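You operate a simulated robot arm through the tools that you are given. There is no shell and no other tool. Be economical: measure what you need, move in short steps, check, and stop when the job is done.

You run a simulated robot arm. Do the job below in one go: nothing can be reset, and whatever is moved stays where it is left.

Task
Move the blue slide block to 4, then lock and pin it there.
Fine: rest the pin in the round yellow holder while you slide; the green-knob lever ends at LOCK.

It is judged by the outcome, as a careful person would: the job done as asked, and still so three seconds after it is handed in. It fails if anything else is knocked over, pushed out of place, dropped, spilled or broken.

Robot
A 6-joint arm with a two-finger parallel gripper, fixed in place. Base frame: the origin is at the foot of the arm, x ahead of it, y to its left, z up; the work surface is at about z = 911. Units: mm, rad, N and s.
With the tool pointing down near the work surface it reaches from about 240 to 620 mm from the base axis. Its first joint turns from -1.152 to 1.152 rad. Payload 2.7 kg.
The tool frame sits at the grasp point between the pads (the TCP): z along the fingers, y along the line on which they close. The tips reach 23 mm beyond it. Largest opening 94 mm; finger width 38, thickness 10; the body of the gripper, 54 by 96 mm, starts 39 mm behind the TCP.
Orientation is that of the tool frame in the base frame, as [roll, pitch, yaw] about the fixed x, y, z axes, in that order (R = Rz(yaw) Ry(pitch) Rx(roll)). With the fingers straight down and closing along the base's y, the tool's x points along the base's -x, its y along +y and its z along -z.

Tools
- The arm moves only by the tool jog_arm. Its argument "targets" is a list of rows, each an object of numbers (a shift or turn left out is 0, a gripper value left out holds the last): "x", "y", "z": the shift along the base's x, y, z in units of 20 mm (1.0 is 20 mm); "rx", "ry", "rz": the turn, a rotation vector about the base's x, y, z in units of 4 degrees (1.0 is 4 degrees); "fingers": the gripper command, from -1 (shut) to 1 (fully open), values between in proportion. In form: [{"x": .., "y": .., "z": .., "rx": .., "ry": .., "rz": .., "fingers": ..}, ...]. A call has 1 to 20 rows; each row shifts and turns the commanded pose from where the row before left it. A call with a number of a shift or a turn outside -1 to 1 is refused whole. Rows are played at 5 a second. More than 50 mm and 0.15 rad between two rows, or a gripper value outside its range, and nothing of the call is played. A pose out of reach is approached as far as the arm can. The call stops where the force on the tool passes 40 N (or 10 N more than at its start, if that is more) or the arm is blocked; 0.2 s more then pass. The fingers move at their own pace (about 45 mm/s each) and stop on an object; they squeeze with about 26 N. The grip force told is the motor's: it shows also when the fingers shut on nothing. Time passes only in rows, and 0.2 s behind the last, so rows that do not move let the fingers close. The reply holds the time, the measured pose of the TCP, the force on the tool along the base axes, the opening and the grip force, in the units named above and with some noise.
- Cameras (640 x 400 px; columns grow to the right, rows downward): "scene" is fixed at [92.6, -461.9, 1418.1]; the picture's right is [0.63, -0.78, 0.00], its down [-0.42, -0.34, -0.84] and it looks along [0.66, 0.53, -0.54] (base axes); focal length 324 px, centre (320, 200). "wrist" rides on the gripper at [86, 16, -75] in the tool frame; the picture's right is [-0.18, 0.98, 0.00], its down [-0.58, -0.11, -0.81] and it looks along [-0.79, -0.15, 0.59] (tool axes); focal length 243 px, centre (320, 200). There is no depth. A picture from a camera that has moved, and an enlarged one, comes with that camera's place and axes in the base frame and with its lens. The place of the scene camera against the robot may be out by one fixed shift of up to 25 mm in any direction.
- grab_frame(camera): a new picture of that camera. No time passes.
- zoom(camera, box): a new picture of the part [left, top, right, bottom] of that camera's present view, enlarged. No time passes.
- close_job(): hands the job in; it is judged then, once.

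Work in short steps. Places have to be worked out from the pictures, the camera data and where the tool is seen: move nearer, look again, correct. Check each grasp and each placing, and mend what went wrong. You have 120 turns and 76 pictures in all, those below and enlarged ones among them. Open the gripper and draw the arm clear of the work before you hand the job in, unless the task says otherwise; then end with one line.

The tools are called after "Request:" by a JSON object that holds its "name" and its "arguments". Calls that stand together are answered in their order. jog_arm: Moves the arm, as the interface text tells. Its arguments: {"type":"object","properties":{"targets":{"type":"array"}},"required":["targets"]} The other tools are called the same way: grab_frame (camera) takes a picture; zoom (camera, box) takes an enlarged picture of a part of a camera's view; close_job () hands the job in.

At the start:

```text
time_s: 0.0
position: [436.4, -81.9, 1219.2]
tcp_rot: [3.14, 0.003, -3.139]
force: [-0.3, -0.6, -0.1]
grip_width: 93.9
grasp_force: 0.1
```

scene: 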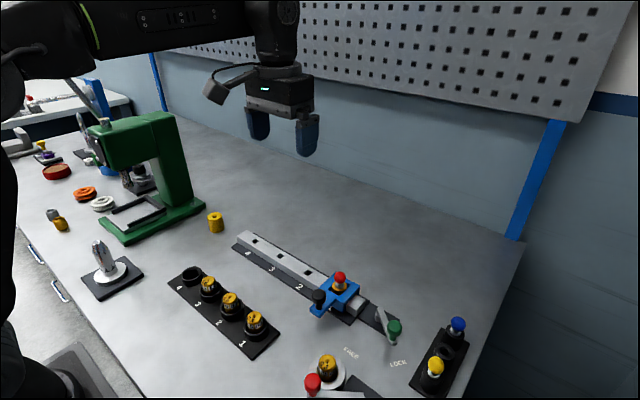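
wrist: 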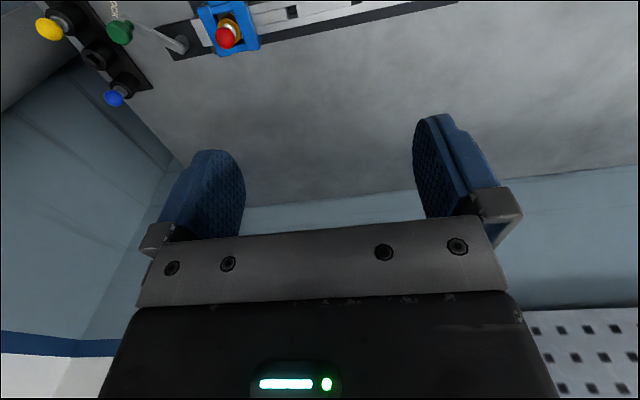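

I start with enlarged views of the slide, the lever and the yellow holder.

Request:
{"name": "zoom", "arguments": {"camera": "scene", "box": [220, 200, 420, 350]}}

Request:
{"name": "zoom", "arguments": {"camera": "scene", "box": [290, 250, 490, 400]}}

Request:
{"name": "zoom", "arguments": {"camera": "wrist", "box": [20, 0, 340, 120]}}

```text
2.67 times, centred on (320, 275) of scene
camera zoom: at [92.6, -461.9, 1418.1], right [0.63, -0.78, 0.0], down [-0.42, -0.34, -0.84], along [0.66, 0.53, -0.54], focal length 865 px, centre (320, 0)
```

zoom: 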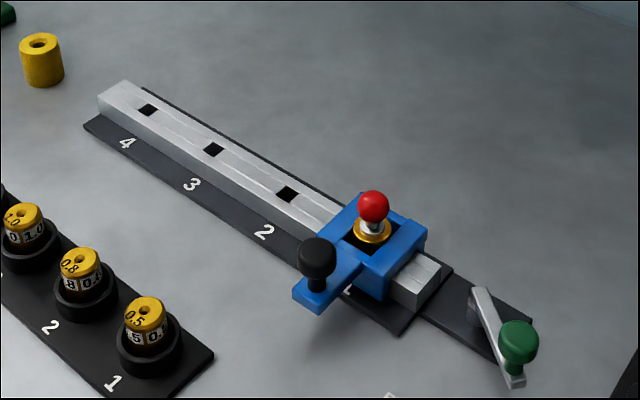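

```text
2.67 times, centred on (390, 325) of scene
camera zoom: at [92.6, -461.9, 1418.1], right [0.63, -0.78, 0.0], down [-0.42, -0.34, -0.84], along [0.66, 0.53, -0.54], focal length 865 px, centre (133, -133)
```

zoom: 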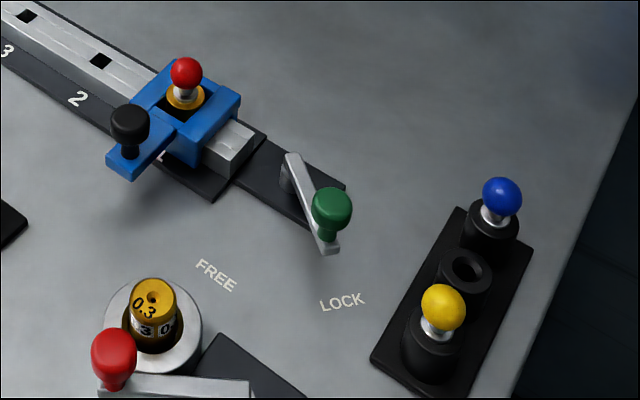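

```text
2.00 times, centred on (180, 60) of wrist
camera zoom: at [349.5, -66.1, 1292.5], right [0.18, 0.98, 0.0], down [0.58, -0.11, 0.81], along [0.79, -0.15, -0.59], focal length 485 px, centre (600, 480)
```

zoom: 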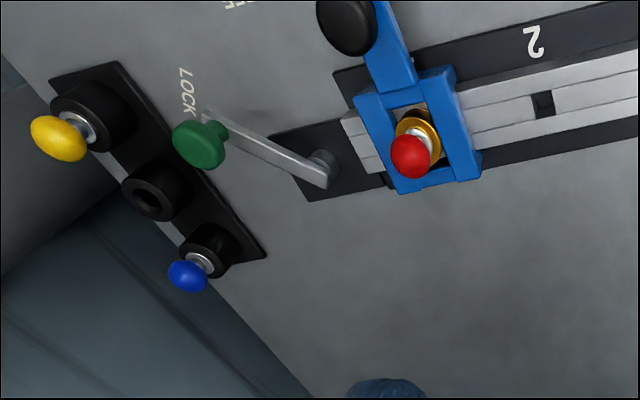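

The rail runs along y at about x=450, with slots about 80 mm apart, and the lever looks to be near LOCK. I'll move the wrist camera closer for a better measurement.

Request:
{"name": "jog_arm", "arguments": {"targets": [{"x": -1, "y": -1, "z": -1, "fingers": 1}, {"x": -1, "y": -1, "z": -1}, {"x": -1, "y": -1, "z": -1}, {"x": -1, "y": -1, "z": -1}, {"y": -1, "z": -1}, {"y": -1}, {}]}}

Request:
{"name": "grab_frame", "arguments": {"camera": "wrist"}}

```text
time_s: 1.6
position: [358.8, -204.4, 1116.7]
tcp_rot: [3.14, 0.003, -3.141]
force: [-0.2, -0.1, 0.0]
grip_width: 93.9
grasp_force: 0.1
```

```text
70 pictures are left
camera wrist: at [270.3, -186.6, 1190.7], right [0.18, 0.98, 0.0], down [0.58, -0.11, 0.81], along [0.79, -0.15, -0.59], focal length 243 px, centre (320, 200)
```

wrist: 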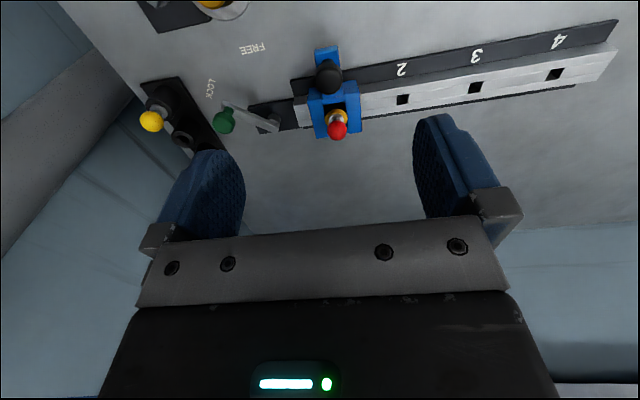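

Request:
{"name": "zoom", "arguments": {"camera": "wrist", "box": [180, 20, 420, 170]}}

Request:
{"name": "zoom", "arguments": {"camera": "wrist", "box": [380, 0, 640, 130]}}

```text
2.67 times, centred on (300, 95) of wrist
camera zoom: at [270.3, -186.6, 1190.7], right [0.18, 0.98, 0.0], down [0.58, -0.11, 0.81], along [0.79, -0.15, -0.59], focal length 647 px, centre (373, 480)
```

zoom: 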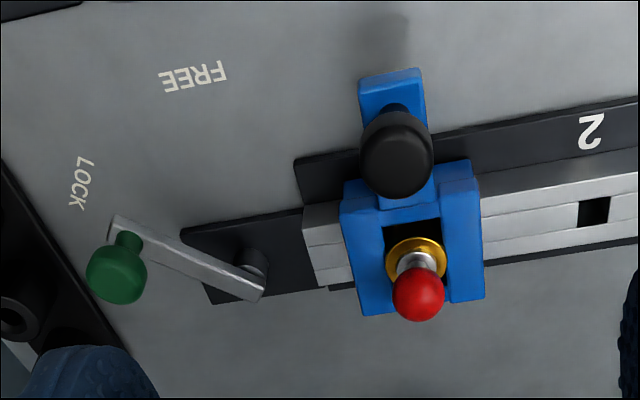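

```text
2.46 times, centred on (510, 65) of wrist
camera zoom: at [270.3, -186.6, 1190.7], right [0.18, 0.98, 0.0], down [0.58, -0.11, 0.81], along [0.79, -0.15, -0.59], focal length 597 px, centre (-148, 532)
```

zoom: 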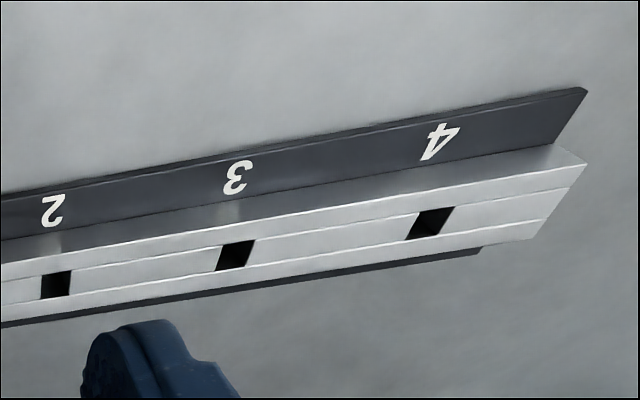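

Triangulation from two wrist views gives:

| Item | x | y | z |
|---|---|---|---|
| Red ball (pin) | 446 | -200 | 964 |
| Slide knob | 386 | -200 | 962 |
| Green knob | 420 | -327 | 952 |

The lever pivot is near (443, -272). I go to the +x side of the green knob with the fingers shut, ready to push it towards FREE.

Request:
{"name": "jog_arm", "arguments": {"targets": [{"x": 0.9, "y": -1, "z": -0.5, "fingers": -1}, {"x": 0.9, "y": -1, "z": -0.6}, {"x": 0.9, "y": -1, "z": -0.6}, {"x": 0.9, "y": -1, "z": -0.6}, {"x": 0.9, "y": -1, "z": -0.6}, {"x": 0.5, "y": -1, "z": -0.6}, {}, {}]}}

Request:
{"name": "grab_frame", "arguments": {"camera": "wrist"}}

Request:
{"name": "grab_frame", "arguments": {"camera": "scene"}}

```text
time_s: 3.4
position: [456.2, -322.0, 1048.6]
tcp_rot: [3.14, 0.003, -3.14]
force: [0.0, 0.3, 0.5]
grip_width: 0.0
grasp_force: 26.3
```

```text
67 pictures are left
camera wrist: at [370.4, -305.3, 1122.4], right [0.18, 0.98, 0.0], down [0.58, -0.11, 0.81], along [0.79, -0.15, -0.59], focal length 243 px, centre (320, 200)
```

wrist: 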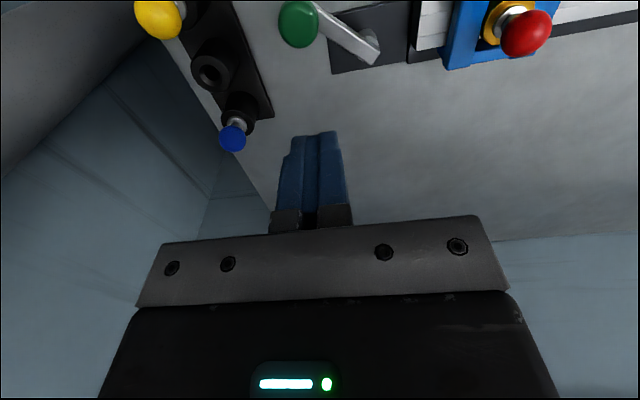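

```text
66 pictures are left
```

scene: 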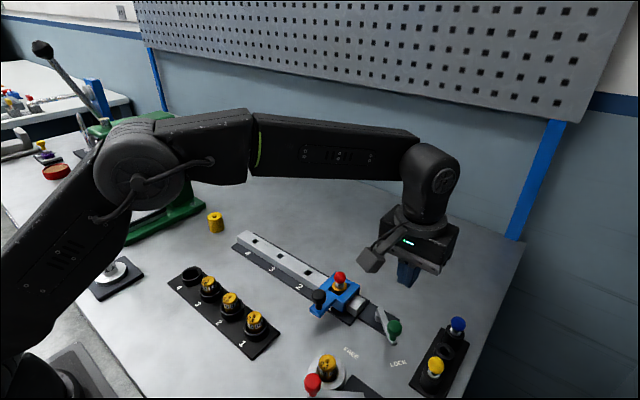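

Knob confirmed at about (421, -328). I lower beside it with a small clearance.

Request:
{"name": "jog_arm", "arguments": {"targets": [{"x": 0.3, "y": -0.2, "z": -1}, {"z": -1}, {"z": -1}, {"z": -0.8}, {"z": -0.5}, {}]}}

Request:
{"name": "grab_frame", "arguments": {"camera": "wrist"}}

Request:
{"name": "zoom", "arguments": {"camera": "scene", "box": [320, 220, 480, 380]}}

```text
time_s: 4.8
position: [463.4, -326.4, 961.9]
tcp_rot: [3.14, 0.002, -3.141]
force: [-0.1, 0.1, 0.2]
grip_width: 0.0
grasp_force: 26.0
```

```text
65 pictures are left
camera wrist: at [375.8, -310.0, 1035.6], right [0.18, 0.98, 0.0], down [0.58, -0.11, 0.81], along [0.79, -0.15, -0.59], focal length 243 px, centre (320, 200)
```

wrist: 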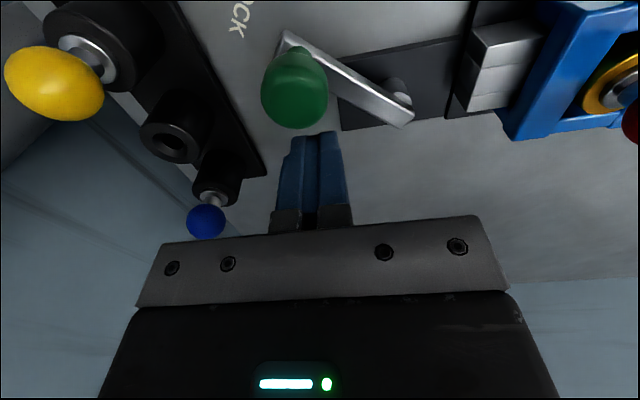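

```text
2.50 times, centred on (400, 300) of scene
camera zoom: at [92.6, -461.9, 1418.1], right [0.63, -0.78, 0.0], down [-0.42, -0.34, -0.84], along [0.66, 0.53, -0.54], focal length 811 px, centre (120, -50)
```

zoom: 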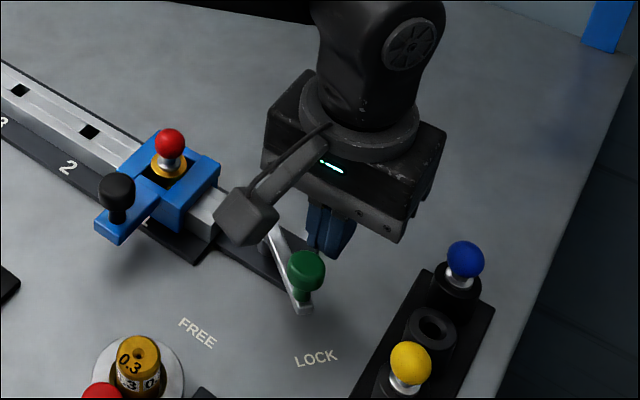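

The fingers are at knob height with the pivot near (442, -284). First I push the knob in -x, following its arc.

Request:
{"name": "jog_arm", "arguments": {"targets": [{"x": -0.4}, {"x": -0.3, "y": 0.1}, {"x": -0.3, "y": 0.15}, {"x": -0.3, "y": 0.2}, {"x": -0.25, "y": 0.25}, {}]}}

Request:
{"name": "grab_frame", "arguments": {"camera": "wrist"}}

```text
time_s: 6.2
position: [433.7, -310.9, 962.5]
tcp_rot: [3.141, 0.006, -3.141]
force: [17.7, 7.4, -3.9]
grip_width: 0.0
grasp_force: 26.1
```

```text
63 pictures are left
camera wrist: at [346.2, -295.6, 1036.5], right [0.18, 0.98, 0.0], down [0.58, -0.11, 0.81], along [0.8, -0.15, -0.59], focal length 243 px, centre (320, 200)
```

wrist: 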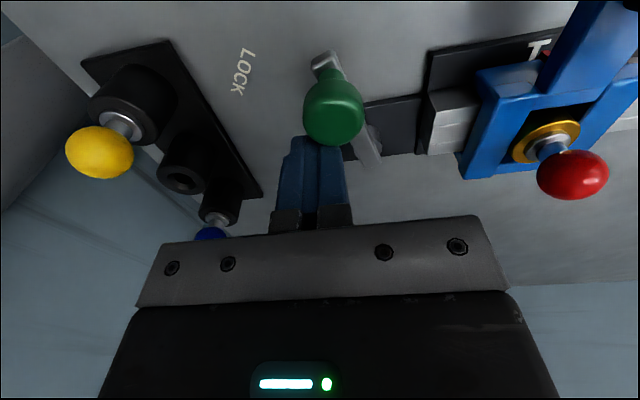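

The lever has turned to about 68 degrees. I move round to the -y side of the knob and push +y to finish towards FREE.

Request:
{"name": "jog_arm", "arguments": {"targets": [{"x": 0.5}, {"y": -0.8}, {"y": -0.8}, {"x": -1}, {"x": -1}, {"x": -0.3, "y": 0.4}, {"y": 0.4}, {"y": 0.3}, {"y": 0.3}, {"y": 0.3}, {}]}}

Request:
{"name": "grab_frame", "arguments": {"camera": "wrist"}}

```text
time_s: 8.6
position: [395.4, -309.6, 963.3]
tcp_rot: [3.141, 0.002, -3.14]
force: [-0.3, 0.8, -0.9]
grip_width: 0.0
grasp_force: 25.9
```

```text
62 pictures are left
camera wrist: at [308.1, -293.7, 1036.5], right [0.18, 0.98, 0.0], down [0.58, -0.11, 0.81], along [0.79, -0.15, -0.59], focal length 243 px, centre (320, 200)
```

wrist: 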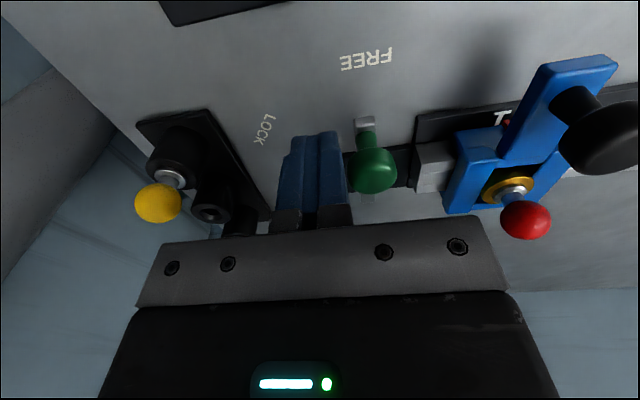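

The lever is around 90 degrees and pointing near FREE. I push a little further to feel for the end stop.

Request:
{"name": "jog_arm", "arguments": {"targets": [{"y": 0.25}, {"y": 0.25}, {"y": 0.25}, {"y": 0.25}, {}]}}

Request:
{"name": "grab_frame", "arguments": {"camera": "wrist"}}

```text
time_s: 9.3
position: [396.0, -304.6, 963.5]
tcp_rot: [-3.128, 0.009, 3.139]
force: [2.9, -13.8, -6.0]
grip_width: 0.0
grasp_force: 26.4
stopped in row 3: the force on the tool passed its limit (the readings are from after the stop); the commanded pose is now the measured one
```

```text
61 pictures are left
camera wrist: at [307.7, -287.4, 1036.4], right [0.19, 0.98, -0.01], down [0.57, -0.1, 0.81], along [0.8, -0.16, -0.58], focal length 243 px, centre (320, 200)
```

wrist: 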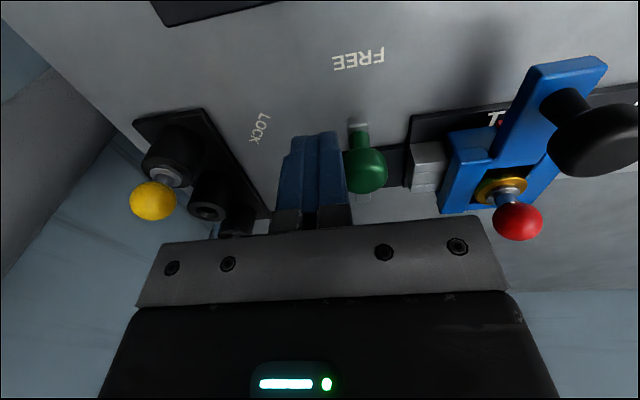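

The lever has reached its FREE stop. I back off, rise, open the gripper and go above the red pin.

Request:
{"name": "jog_arm", "arguments": {"targets": [{"y": -0.5, "rx": -0.19}, {"z": 1}, {"z": 1}, {"z": 1}, {"z": 1}, {"z": 0.5, "fingers": 1}, {"x": 0.5, "y": 1}, {"x": 0.5, "y": 1}, {"x": 0.5, "y": 1}, {"x": 0.5, "y": 1}, {"x": 0.5, "y": 1}, {"y": 0.7}, {}]}}

Request:
{"name": "grab_frame", "arguments": {"camera": "wrist"}}

Request:
{"name": "zoom", "arguments": {"camera": "scene", "box": [280, 220, 440, 340]}}

```text
time_s: 12.2
position: [444.1, -199.2, 1054.0]
tcp_rot: [-3.118, 0.007, 3.141]
force: [-0.2, -0.4, 0.1]
grip_width: 94.0
grasp_force: 0.0
```

```text
60 pictures are left
camera wrist: at [356.9, -180.2, 1126.6], right [0.19, 0.98, -0.02], down [0.58, -0.09, 0.81], along [0.8, -0.16, -0.58], focal length 243 px, centre (320, 200)
```

wrist: 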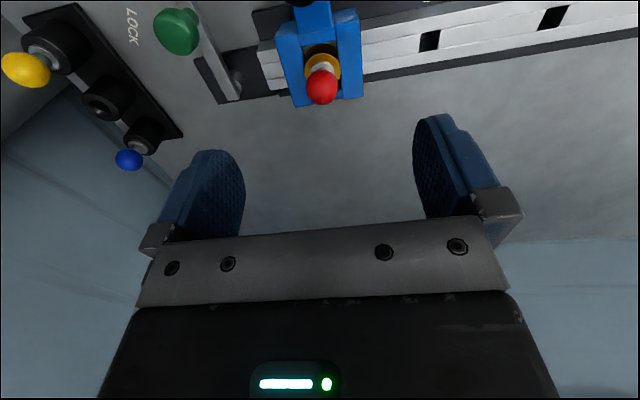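

```text
3.33 times, centred on (360, 280) of scene
camera zoom: at [92.6, -461.9, 1418.1], right [0.63, -0.78, 0.0], down [-0.42, -0.34, -0.84], along [0.66, 0.53, -0.54], focal length 1081 px, centre (187, -67)
```

zoom: 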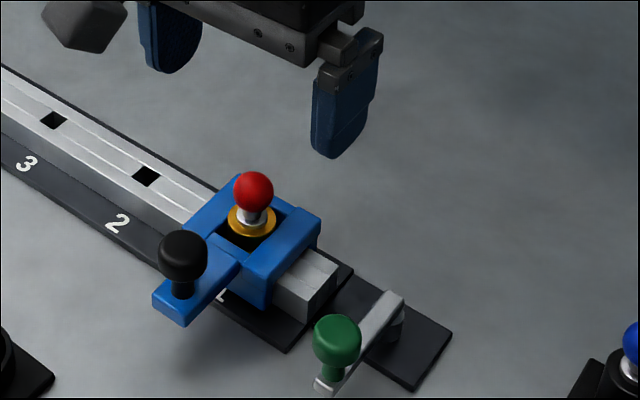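

I correct the slight roll and lower to TCP z of about 970, which keeps the tips above the block top at roughly 940. Then I close on the ball.

Request:
{"name": "jog_arm", "arguments": {"targets": [{"x": 0.1, "rx": 0.34, "z": -1}, {"z": -1}, {"z": -1}, {"z": -0.8}, {"z": -0.4}, {}]}}

Request:
{"name": "grab_frame", "arguments": {"camera": "wrist"}}

Request:
{"name": "zoom", "arguments": {"camera": "scene", "box": [280, 220, 440, 340]}}

```text
time_s: 13.6
position: [445.8, -200.0, 970.1]
tcp_rot: [3.141, 0.006, 3.14]
force: [0.9, 0.4, 0.2]
grip_width: 94.1
grasp_force: 0.2
```

```text
58 pictures are left
camera wrist: at [359.0, -183.0, 1042.6], right [0.19, 0.98, 0.0], down [0.58, -0.11, 0.81], along [0.8, -0.15, -0.59], focal length 243 px, centre (320, 200)
```

wrist: 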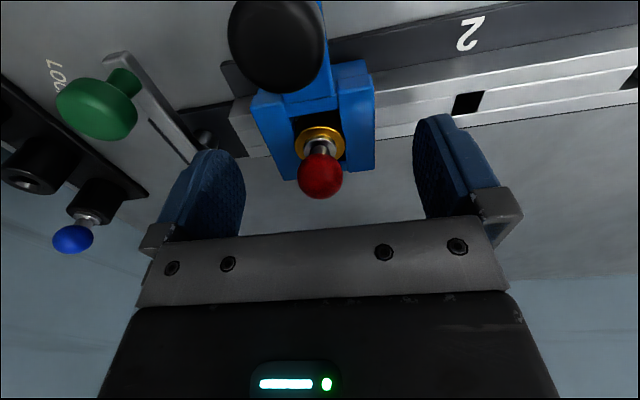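

```text
3.33 times, centred on (360, 280) of scene
camera zoom: at [92.6, -461.9, 1418.1], right [0.63, -0.78, 0.0], down [-0.42, -0.34, -0.84], along [0.66, 0.53, -0.54], focal length 1081 px, centre (187, -67)
```

zoom: 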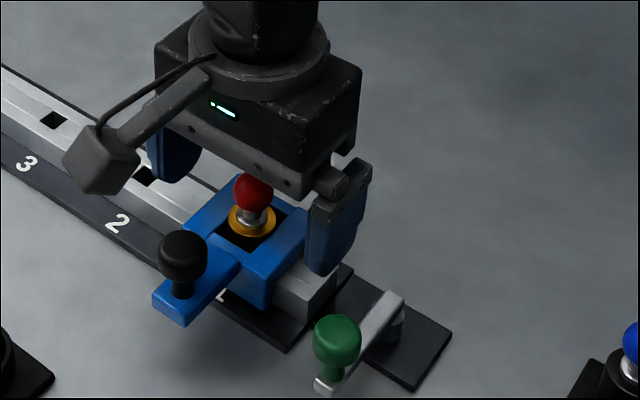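

The ball is centred between the pads, so I close.

Request:
{"name": "jog_arm", "arguments": {"targets": [{"fingers": -1}, {}, {}, {}, {}, {}]}}

```text
time_s: 14.9
position: [446.6, -199.6, 969.5]
tcp_rot: [-3.141, 0.006, 3.141]
force: [0.1, 1.0, 0.4]
grip_width: 19.3
grasp_force: 25.9
```

Gripped at 19.3 mm, which matches the ball. I lift straight up.

Request:
{"name": "jog_arm", "arguments": {"targets": [{"z": 0.3}, {"z": 0.5}, {"z": 0.7}, {"z": 0.8}, {"z": 0.8}, {"z": 0.8}, {"z": 0.8}, {}]}}

Request:
{"name": "grab_frame", "arguments": {"camera": "wrist"}}

Request:
{"name": "zoom", "arguments": {"camera": "scene", "box": [260, 180, 440, 340]}}

```text
time_s: 16.8
position: [450.0, -199.9, 1065.5]
tcp_rot: [-3.141, 0.008, 3.141]
force: [0.5, 0.3, -0.8]
grip_width: 19.6
grasp_force: 26.3
```

```text
56 pictures are left
camera wrist: at [361.0, -182.8, 1138.1], right [0.19, 0.98, 0.0], down [0.58, -0.11, 0.81], along [0.8, -0.15, -0.59], focal length 243 px, centre (320, 200)
```

wrist: 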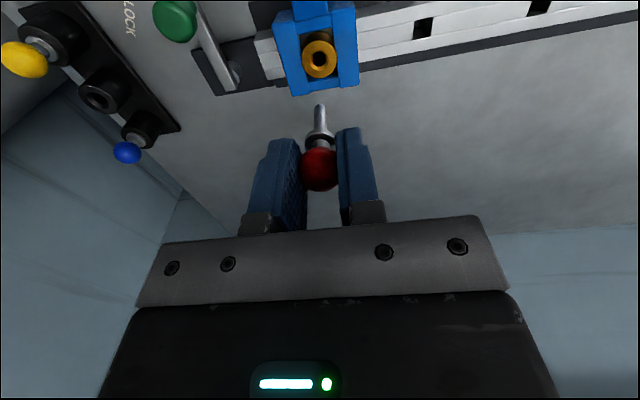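

```text
2.50 times, centred on (350, 260) of scene
camera zoom: at [92.6, -461.9, 1418.1], right [0.63, -0.78, 0.0], down [-0.42, -0.34, -0.84], along [0.66, 0.53, -0.54], focal length 811 px, centre (245, 50)
```

zoom: 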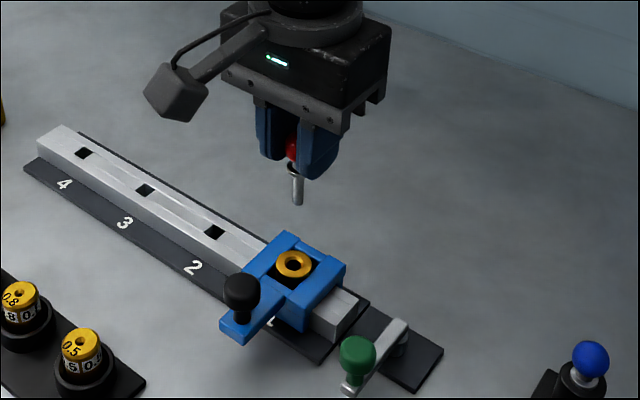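

The pin is out, with its tip about 60 mm below the TCP. I carry it towards the yellow holder, stopping short to look.

Request:
{"name": "jog_arm", "arguments": {"targets": [{"y": 1, "z": 0.5}, {"y": 1, "z": 0.5}, {"y": 1, "z": 0.5}, {"y": 1}, {"y": 1}, {"y": 1}, {"y": 1}, {"y": 1}, {"y": 1}, {"x": -0.8, "y": 1}, {"x": -0.8, "y": 1}, {"x": -0.8, "y": 1}, {"x": -0.8, "y": 1}, {"y": 1}, {}]}}

Request:
{"name": "grab_frame", "arguments": {"camera": "wrist"}}

```text
time_s: 19.9
position: [382.4, 82.2, 1093.0]
tcp_rot: [3.14, 0.005, 3.139]
force: [0.4, -1.0, 0.1]
grip_width: 18.6
grasp_force: 26.0
```

```text
54 pictures are left
camera wrist: at [294.2, 97.2, 1166.5], right [0.19, 0.98, 0.0], down [0.58, -0.11, 0.81], along [0.8, -0.15, -0.59], focal length 243 px, centre (320, 200)
```

wrist: 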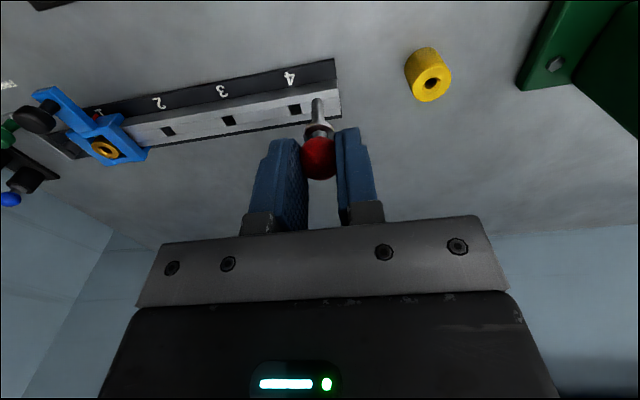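

The holder is near (428, 176). I move alongside it for a second sighting.

Request:
{"name": "jog_arm", "arguments": {"targets": [{"y": 1, "x": -0.3}, {"y": 1, "x": -0.3}, {"y": 1, "x": -0.2}, {"y": 1}, {"y": 0.7}, {}]}}

Request:
{"name": "zoom", "arguments": {"camera": "wrist", "box": [240, 20, 400, 120]}}

Request:
{"name": "grab_frame", "arguments": {"camera": "scene"}}

```text
time_s: 21.4
position: [364.9, 175.7, 1095.1]
tcp_rot: [-3.14, 0.007, 3.14]
force: [-0.7, 0.0, -1.0]
grip_width: 18.8
grasp_force: 26.2
```

```text
4.00 times, centred on (320, 70) of wrist
camera zoom: at [278.4, 192.1, 1167.7], right [0.19, 0.98, 0.0], down [0.58, -0.11, 0.81], along [0.8, -0.15, -0.59], focal length 970 px, centre (320, 720)
```

zoom: 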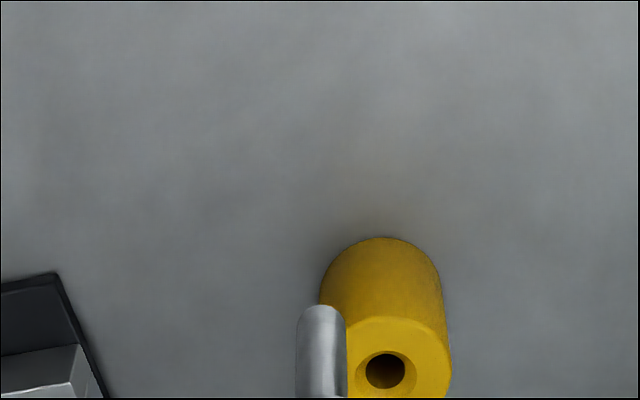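

```text
52 pictures are left
```

scene: 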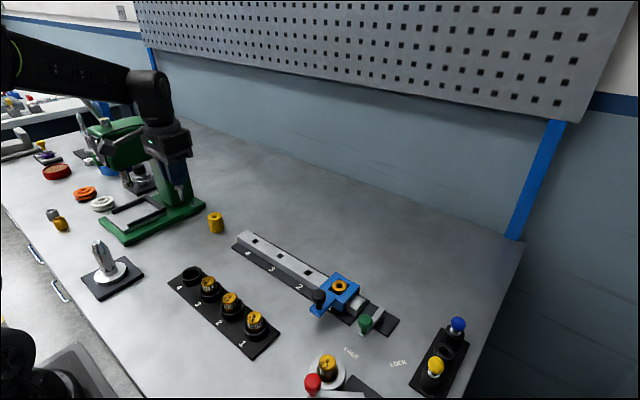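

The hole is at (435, 181, 936), 11 mm across, and the pin is about 8 mm. I move above it with the tip just clear.

Request:
{"name": "jog_arm", "arguments": {"targets": [{"x": 1, "y": 0.25}, {"x": 1}, {"x": 1, "z": -0.5}, {"x": 0.5, "z": -1}, {"z": -1}, {"z": -1}, {"z": -0.5}, {}]}}

Request:
{"name": "zoom", "arguments": {"camera": "wrist", "box": [240, 60, 400, 160]}}

Request:
{"name": "zoom", "arguments": {"camera": "scene", "box": [160, 140, 260, 240]}}

```text
time_s: 23.1
position: [435.1, 180.4, 1013.7]
tcp_rot: [-3.141, 0.005, 3.14]
force: [0.1, 0.4, -0.8]
grip_width: 18.3
grasp_force: 25.8
```

```text
4.00 times, centred on (320, 110) of wrist
camera zoom: at [348.7, 196.4, 1086.9], right [0.19, 0.98, 0.0], down [0.58, -0.11, 0.81], along [0.8, -0.15, -0.59], focal length 970 px, centre (320, 560)
```

zoom: 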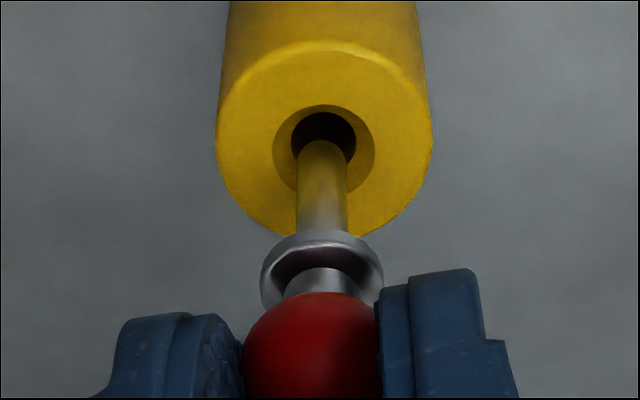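

```text
4.00 times, centred on (210, 190) of scene
camera zoom: at [92.6, -461.9, 1418.1], right [0.63, -0.78, 0.0], down [-0.42, -0.34, -0.84], along [0.66, 0.53, -0.54], focal length 1297 px, centre (760, 240)
```

zoom: 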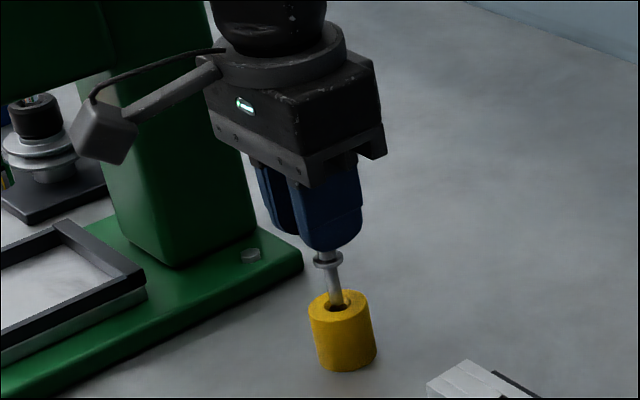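

The tip is aligned over the hole in both views. I lower 12 mm gently and check.

Request:
{"name": "jog_arm", "arguments": {"targets": [{"z": -0.15}, {"z": -0.15}, {"z": -0.15}, {"z": -0.15}, {}]}}

Request:
{"name": "zoom", "arguments": {"camera": "wrist", "box": [240, 60, 400, 160]}}

Request:
{"name": "zoom", "arguments": {"camera": "scene", "box": [190, 180, 240, 240]}}

```text
time_s: 24.4
position: [436.2, 179.7, 1001.0]
tcp_rot: [-3.141, 0.006, 3.14]
force: [0.7, -0.6, 0.2]
grip_width: 18.4
grasp_force: 25.7
```

```text
4.00 times, centred on (320, 110) of wrist
camera zoom: at [349.6, 196.4, 1075.7], right [0.19, 0.98, 0.0], down [0.58, -0.11, 0.81], along [0.8, -0.15, -0.59], focal length 970 px, centre (320, 560)
```

zoom: 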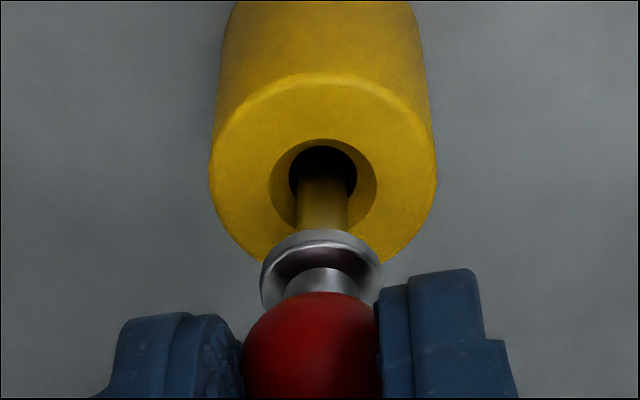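

```text
6.67 times, centred on (215, 210) of scene
camera zoom: at [92.6, -461.9, 1418.1], right [0.63, -0.78, 0.0], down [-0.42, -0.34, -0.84], along [0.66, 0.53, -0.54], focal length 2162 px, centre (1020, 133)
```

zoom: 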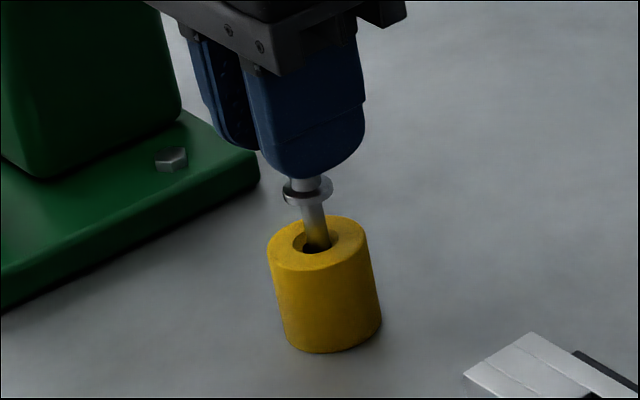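

The pin is inside the hole with no contact force. I continue down slowly until the flange seats.

Request:
{"name": "jog_arm", "arguments": {"targets": [{"z": -0.2}, {"z": -0.2}, {"z": -0.2}, {"z": -0.2}, {"z": -0.2}, {"z": -0.15}, {"z": -0.15}, {}]}}

Request:
{"name": "zoom", "arguments": {"camera": "wrist", "box": [240, 60, 400, 160]}}

Request:
{"name": "zoom", "arguments": {"camera": "scene", "box": [190, 180, 240, 240]}}

```text
time_s: 26.1
position: [437.8, 180.1, 978.0]
tcp_rot: [3.14, 0.012, -3.141]
force: [0.4, -1.3, 26.7]
grip_width: 18.2
grasp_force: 26.2
```

```text
4.00 times, centred on (320, 110) of wrist
camera zoom: at [350.2, 196.3, 1050.2], right [0.18, 0.98, 0.0], down [0.57, -0.11, 0.81], along [0.8, -0.15, -0.58], focal length 970 px, centre (320, 560)
```

zoom: 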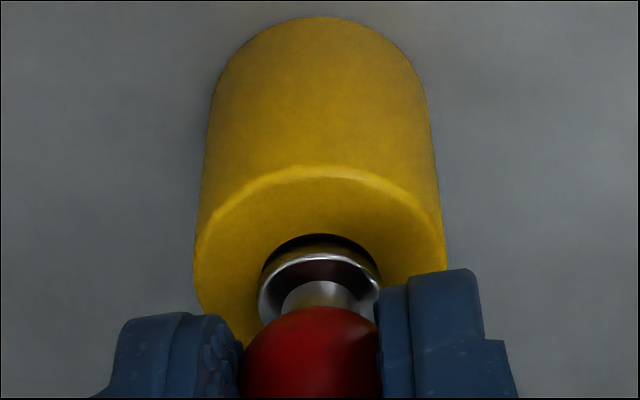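

```text
6.67 times, centred on (215, 210) of scene
camera zoom: at [92.2, -462.1, 1418.0], right [0.63, -0.78, 0.0], down [-0.41, -0.34, -0.84], along [0.66, 0.53, -0.53], focal length 2162 px, centre (1020, 133)
```

zoom: 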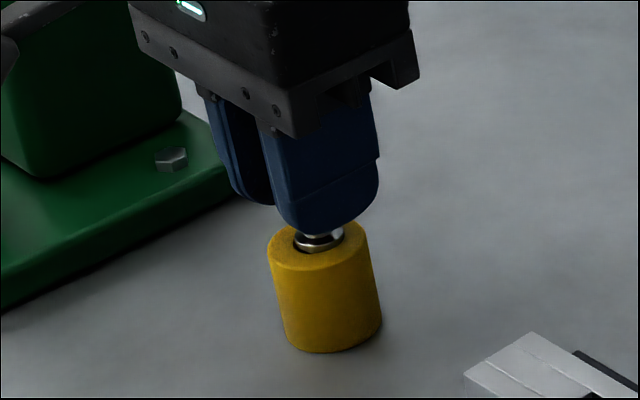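

The pin is bottomed in the holder (27 N upward at z=978). I relieve the load and release.

Request:
{"name": "jog_arm", "arguments": {"targets": [{"z": 0.1}, {"fingers": -0.3}, {"fingers": 1}, {}, {}, {}]}}

Request:
{"name": "zoom", "arguments": {"camera": "wrist", "box": [240, 60, 400, 160]}}

```text
time_s: 27.6
position: [436.7, 180.2, 977.9]
tcp_rot: [-3.141, 0.005, 3.139]
force: [0.0, -0.3, 0.0]
grip_width: 93.8
grasp_force: 0.1
```

```text
4.00 times, centred on (320, 110) of wrist
camera zoom: at [349.6, 196.4, 1050.9], right [0.19, 0.98, 0.0], down [0.58, -0.11, 0.81], along [0.8, -0.15, -0.59], focal length 970 px, centre (320, 560)
```

zoom: 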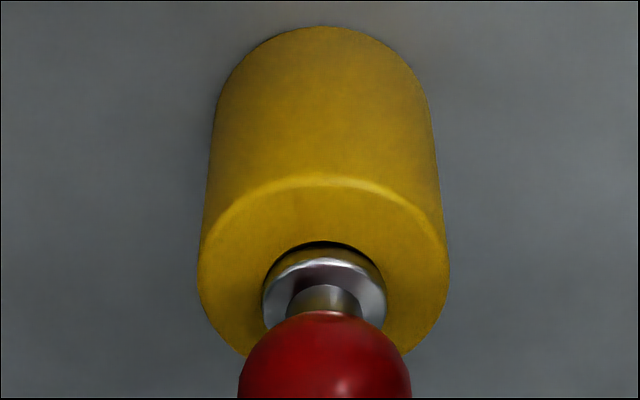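

The pin stands freely in the holder. I rise and travel to the block's black knob.

Request:
{"name": "jog_arm", "arguments": {"targets": [{"z": 0.8}, {"z": 1}, {"z": 1}, {"z": 1}, {"y": -1, "z": 0.5}, {"y": -1}, {"y": -1}, {"y": -1}, {"y": -1}, {"y": -1}, {"y": -1}, {"y": -1}, {"y": -1}, {"y": -1}, {"y": -1}, {"x": -0.5, "y": -1}, {"x": -0.5, "y": -1}, {"x": -0.5, "y": -1}, {"x": -0.5, "y": -1}, {"x": -0.5, "y": -1}]}}

Request:
{"name": "jog_arm", "arguments": {"targets": [{"y": -1}, {"y": -1}, {"y": -1}, {}]}}

Request:
{"name": "grab_frame", "arguments": {"camera": "wrist"}}

Request:
{"name": "grab_frame", "arguments": {"camera": "scene"}}

```text
time_s: 31.8
position: [388.8, -140.1, 1063.0]
tcp_rot: [-3.142, 0.007, 3.141]
force: [0.3, -0.4, 0.6]
grip_width: 94.1
grasp_force: 0.0
```

```text
time_s: 32.8
position: [387.3, -198.6, 1063.1]
tcp_rot: [3.141, 0.006, 3.14]
force: [0.1, 0.1, -0.4]
grip_width: 93.9
grasp_force: 0.0
```

```text
44 pictures are left
camera wrist: at [299.6, -183.0, 1137.3], right [0.19, 0.98, 0.0], down [0.58, -0.11, 0.81], along [0.8, -0.15, -0.59], focal length 243 px, centre (320, 200)
```

wrist: 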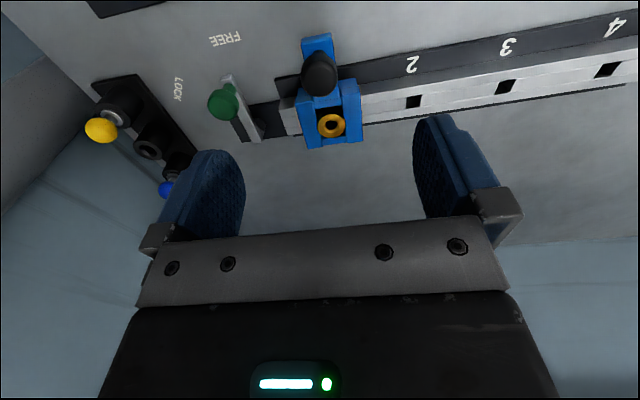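

```text
43 pictures are left
```

scene: 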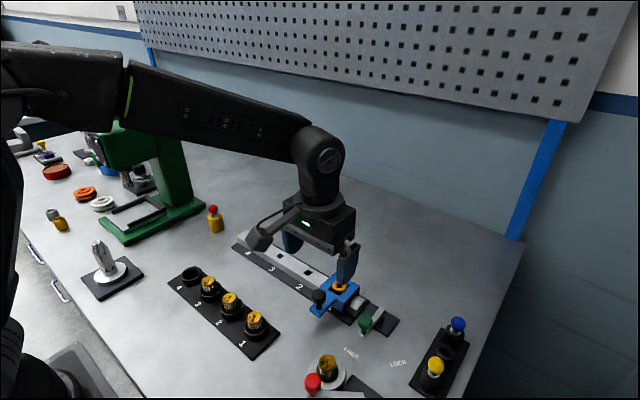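

The knob is confirmed at (386, -200). I half-open the gripper to stay clear of the lever, then lower and grip.

Request:
{"name": "jog_arm", "arguments": {"targets": [{"fingers": 0.15}, {}, {"z": -1}, {"z": -1}, {"z": -1}, {"z": -1}, {"z": -0.85}, {}]}}

Request:
{"name": "grab_frame", "arguments": {"camera": "wrist"}}

```text
time_s: 34.5
position: [387.3, -201.3, 967.2]
tcp_rot: [-3.14, 0.006, 3.139]
force: [-0.5, -0.1, -0.3]
grip_width: 54.0
grasp_force: 0.1
```

```text
42 pictures are left
camera wrist: at [299.6, -184.0, 1040.3], right [0.19, 0.98, 0.0], down [0.58, -0.11, 0.81], along [0.8, -0.15, -0.59], focal length 243 px, centre (320, 200)
```

wrist: 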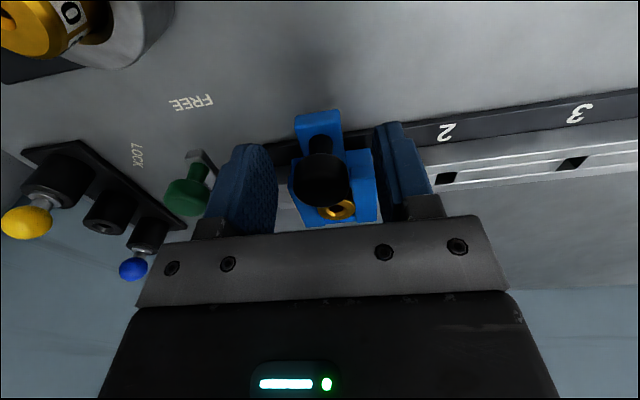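

Request:
{"name": "jog_arm", "arguments": {"targets": [{"fingers": -1}, {}, {}, {}, {"y": 0.2}, {"y": 0.5}, {"y": 0.5}, {}]}}

Request:
{"name": "grab_frame", "arguments": {"camera": "wrist"}}

```text
time_s: 36.4
position: [387.3, -176.0, 966.5]
tcp_rot: [-3.141, 0.006, 3.14]
force: [5.2, -1.1, -7.4]
grip_width: 25.5
grasp_force: 44.5
```

```text
41 pictures are left
camera wrist: at [299.6, -159.6, 1040.5], right [0.19, 0.98, 0.0], down [0.58, -0.11, 0.81], along [0.8, -0.15, -0.59], focal length 243 px, centre (320, 200)
```

wrist: 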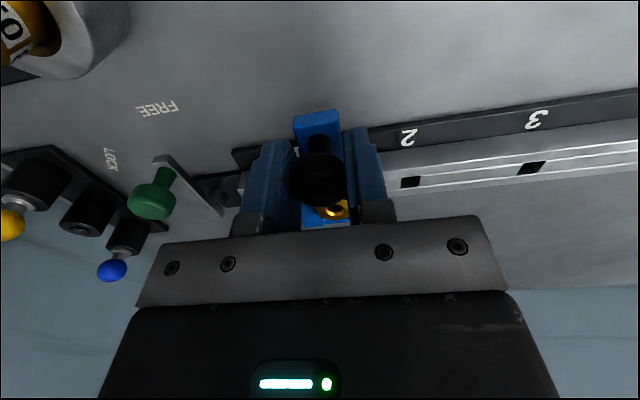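

The block slides freely and the lever stays at FREE. The holes are 80 mm apart, so I slide on towards 4 at y of about 40.

Request:
{"name": "jog_arm", "arguments": {"targets": [{"y": 0.7}, {"y": 0.7}, {"y": 0.7}, {"y": 0.7}, {"y": 0.7}, {"y": 0.7}, {"y": 0.7}, {"y": 0.7}, {"y": 0.7}, {"y": 0.7}, {"y": 0.7}, {"y": 0.7}, {"y": 0.7}, {"y": 0.7}, {"y": 0.5}, {}]}}

Request:
{"name": "grab_frame", "arguments": {"camera": "wrist"}}

Request:
{"name": "zoom", "arguments": {"camera": "scene", "box": [200, 190, 340, 310]}}

```text
time_s: 39.8
position: [387.5, 30.3, 968.4]
tcp_rot: [3.141, 0.007, 3.14]
force: [-7.5, 0.5, 28.0]
grip_width: 25.5
grasp_force: 45.2
```

```text
40 pictures are left
camera wrist: at [299.4, 47.4, 1040.2], right [0.19, 0.98, 0.0], down [0.58, -0.11, 0.81], along [0.8, -0.15, -0.59], focal length 243 px, centre (320, 200)
```

wrist: 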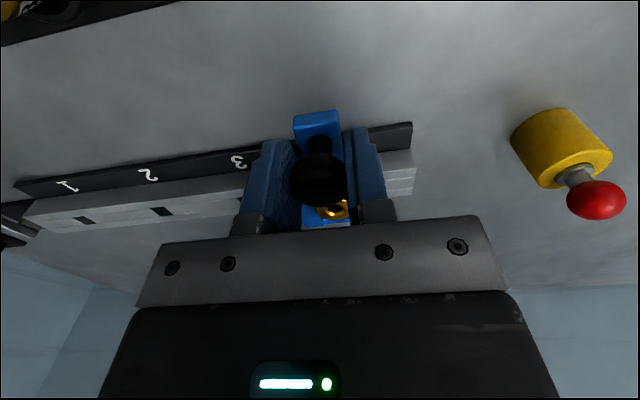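

```text
3.33 times, centred on (270, 250) of scene
camera zoom: at [92.1, -461.9, 1418.1], right [0.63, -0.78, 0.0], down [-0.41, -0.34, -0.84], along [0.66, 0.53, -0.53], focal length 1081 px, centre (487, 33)
```

zoom: 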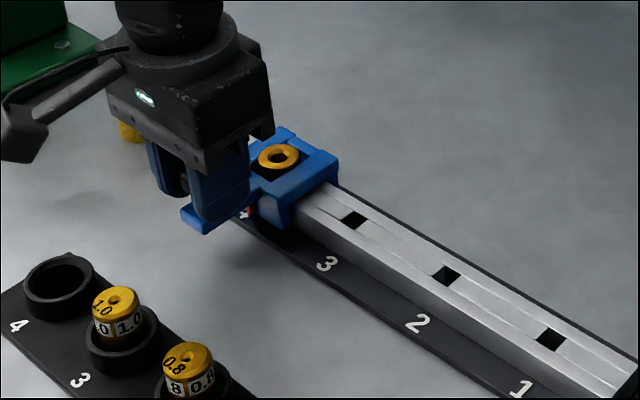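

About 10 mm remain. I ease the vertical load and finish the slide to y=40.

Request:
{"name": "jog_arm", "arguments": {"targets": [{"y": 0.25, "z": 0.08}, {"y": 0.23}, {}, {}]}}

Request:
{"name": "zoom", "arguments": {"camera": "scene", "box": [220, 210, 300, 270]}}

```text
time_s: 40.8
position: [386.6, 41.1, 967.5]
tcp_rot: [3.141, 0.008, 3.14]
force: [12.7, -3.0, -9.7]
grip_width: 25.2
grasp_force: 45.2
```

```text
6.67 times, centred on (260, 240) of scene
camera zoom: at [93.0, -461.9, 1418.0], right [0.63, -0.78, 0.0], down [-0.42, -0.34, -0.84], along [0.66, 0.53, -0.54], focal length 2162 px, centre (720, -67)
```

zoom: 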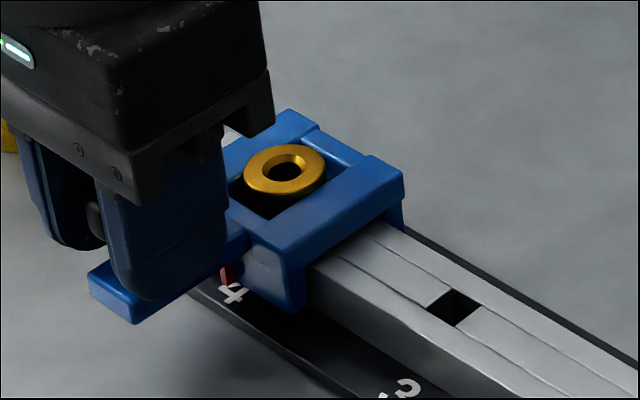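

The block is now at 4. I release, lift clear, and check the alignment from the wrist.

Request:
{"name": "jog_arm", "arguments": {"targets": [{"fingers": 0.15}, {}, {}, {"z": 1}, {"z": 1}, {"z": 1}, {"z": 1}, {}]}}

Request:
{"name": "grab_frame", "arguments": {"camera": "wrist"}}

Request:
{"name": "zoom", "arguments": {"camera": "wrist", "box": [240, 20, 400, 160]}}

Request:
{"name": "zoom", "arguments": {"camera": "scene", "box": [220, 210, 300, 270]}}

```text
time_s: 42.5
position: [387.2, 38.4, 1047.6]
tcp_rot: [3.141, 0.009, 3.14]
force: [0.5, 0.4, 0.1]
grip_width: 54.2
grasp_force: 0.0
```

```text
37 pictures are left
camera wrist: at [299.2, 55.9, 1121.6], right [0.19, 0.98, 0.0], down [0.58, -0.11, 0.81], along [0.8, -0.15, -0.59], focal length 243 px, centre (320, 200)
```

wrist: 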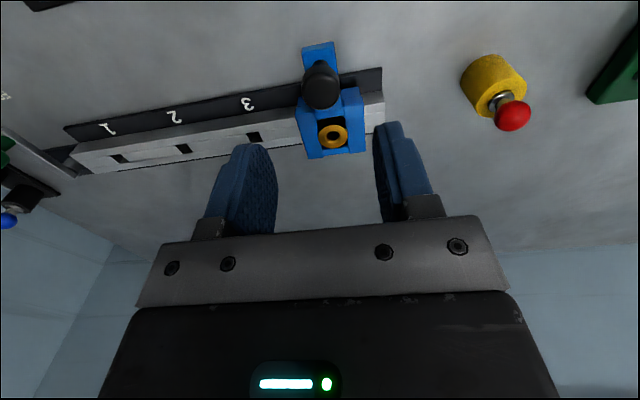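

```text
2.86 times, centred on (320, 90) of wrist
camera zoom: at [299.2, 55.9, 1121.6], right [0.19, 0.98, 0.0], down [0.58, -0.11, 0.81], along [0.8, -0.15, -0.59], focal length 693 px, centre (320, 514)
```

zoom: 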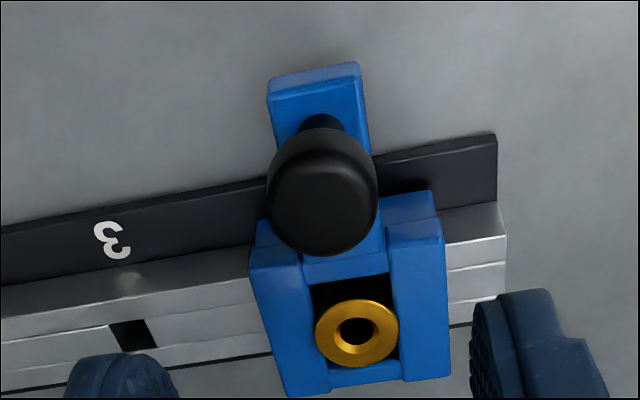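

```text
6.67 times, centred on (260, 240) of scene
camera zoom: at [92.6, -461.9, 1418.1], right [0.63, -0.78, 0.0], down [-0.42, -0.34, -0.84], along [0.66, 0.53, -0.54], focal length 2162 px, centre (720, -67)
```

zoom: 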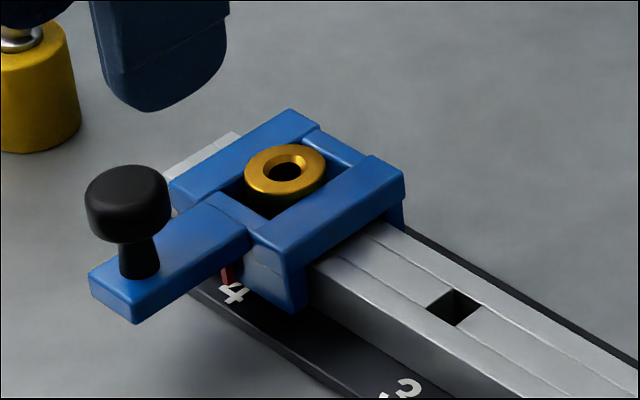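

The bushing is measured at y of about 40, aligned with hole 4. I fetch the pin next, hovering over the ball at (436, 180).

Request:
{"name": "jog_arm", "arguments": {"targets": [{"z": 1, "fingers": 1}, {"x": 0.4, "y": 1}, {"x": 0.4, "y": 1}, {"x": 0.4, "y": 1}, {"x": 0.4, "y": 1}, {"x": 0.4, "y": 1}, {"x": 0.4, "y": 1}, {"y": 1}, {}]}}

Request:
{"name": "grab_frame", "arguments": {"camera": "wrist"}}

```text
time_s: 44.5
position: [435.8, 180.4, 1069.8]
tcp_rot: [3.141, 0.004, 3.14]
force: [-0.1, 0.6, -0.5]
grip_width: 94.3
grasp_force: 0.2
```

```text
34 pictures are left
camera wrist: at [348.3, 196.5, 1142.9], right [0.19, 0.98, 0.0], down [0.58, -0.11, 0.81], along [0.8, -0.15, -0.59], focal length 243 px, centre (320, 200)
```

wrist: 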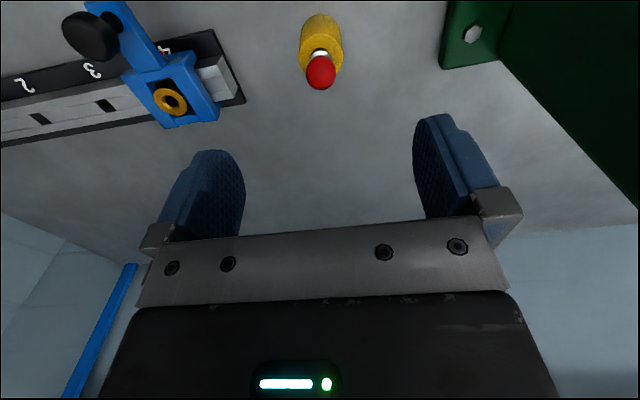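

The pin stands where I left it. I lower to the previous grip height of about 977 and grip it.

Request:
{"name": "jog_arm", "arguments": {"targets": [{"z": -1}, {"z": -1}, {"z": -1}, {"z": -1}, {"z": -0.6}, {}, {"fingers": -1}, {}, {}, {}, {}, {}]}}

Request:
{"name": "zoom", "arguments": {"camera": "wrist", "box": [240, 80, 400, 180]}}

```text
time_s: 47.1
position: [434.0, 178.7, 975.4]
tcp_rot: [3.14, 0.007, 3.139]
force: [0.2, -0.6, -0.2]
grip_width: 18.5
grasp_force: 25.9
```

```text
4.00 times, centred on (320, 130) of wrist
camera zoom: at [348.1, 196.1, 1049.1], right [0.19, 0.98, 0.0], down [0.58, -0.11, 0.81], along [0.8, -0.15, -0.59], focal length 970 px, centre (320, 480)
```

zoom: 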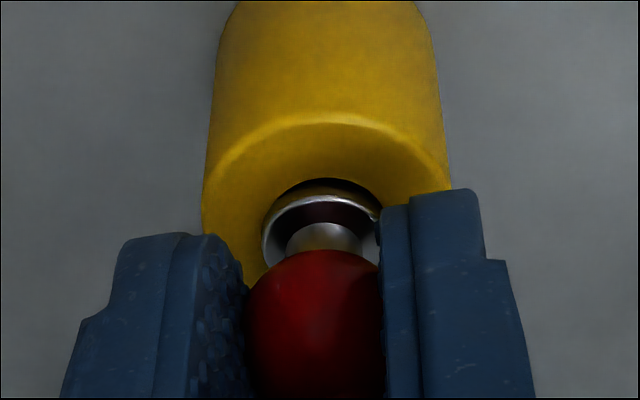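

Gripped at 18.5 mm. I lift the pin and carry it above the block's bushing near (446.5, 40).

Request:
{"name": "jog_arm", "arguments": {"targets": [{"z": 0.3}, {"z": 0.7}, {"z": 1}, {"z": 1}, {"z": 1}, {"x": 0.3, "y": -1}, {"x": 0.25, "y": -1}, {"y": -1}, {"y": -1}, {"y": -1}, {"y": -1}, {"y": -1}, {}, {}]}}

Request:
{"name": "zoom", "arguments": {"camera": "wrist", "box": [240, 20, 400, 160]}}

Request:
{"name": "grab_frame", "arguments": {"camera": "scene"}}

```text
time_s: 50.1
position: [447.7, 40.9, 1058.3]
tcp_rot: [3.141, 0.006, 3.14]
force: [0.3, 0.0, -0.5]
grip_width: 18.1
grasp_force: 26.2
```

```text
2.86 times, centred on (320, 90) of wrist
camera zoom: at [359.5, 56.9, 1130.5], right [0.19, 0.98, 0.0], down [0.58, -0.11, 0.81], along [0.8, -0.15, -0.59], focal length 693 px, centre (320, 514)
```

zoom: 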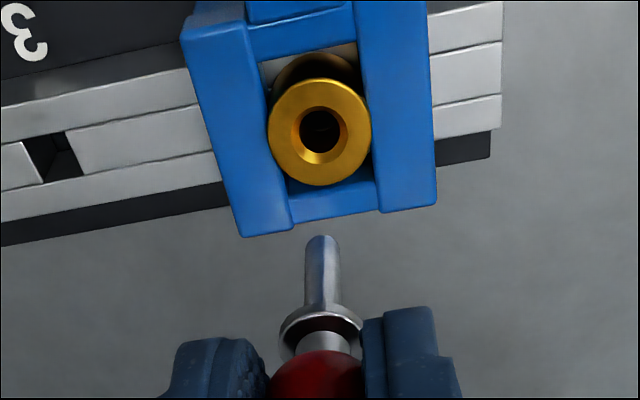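

```text
31 pictures are left
```

scene: 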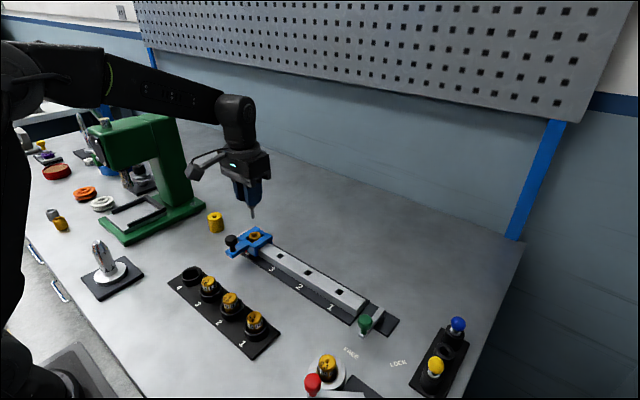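

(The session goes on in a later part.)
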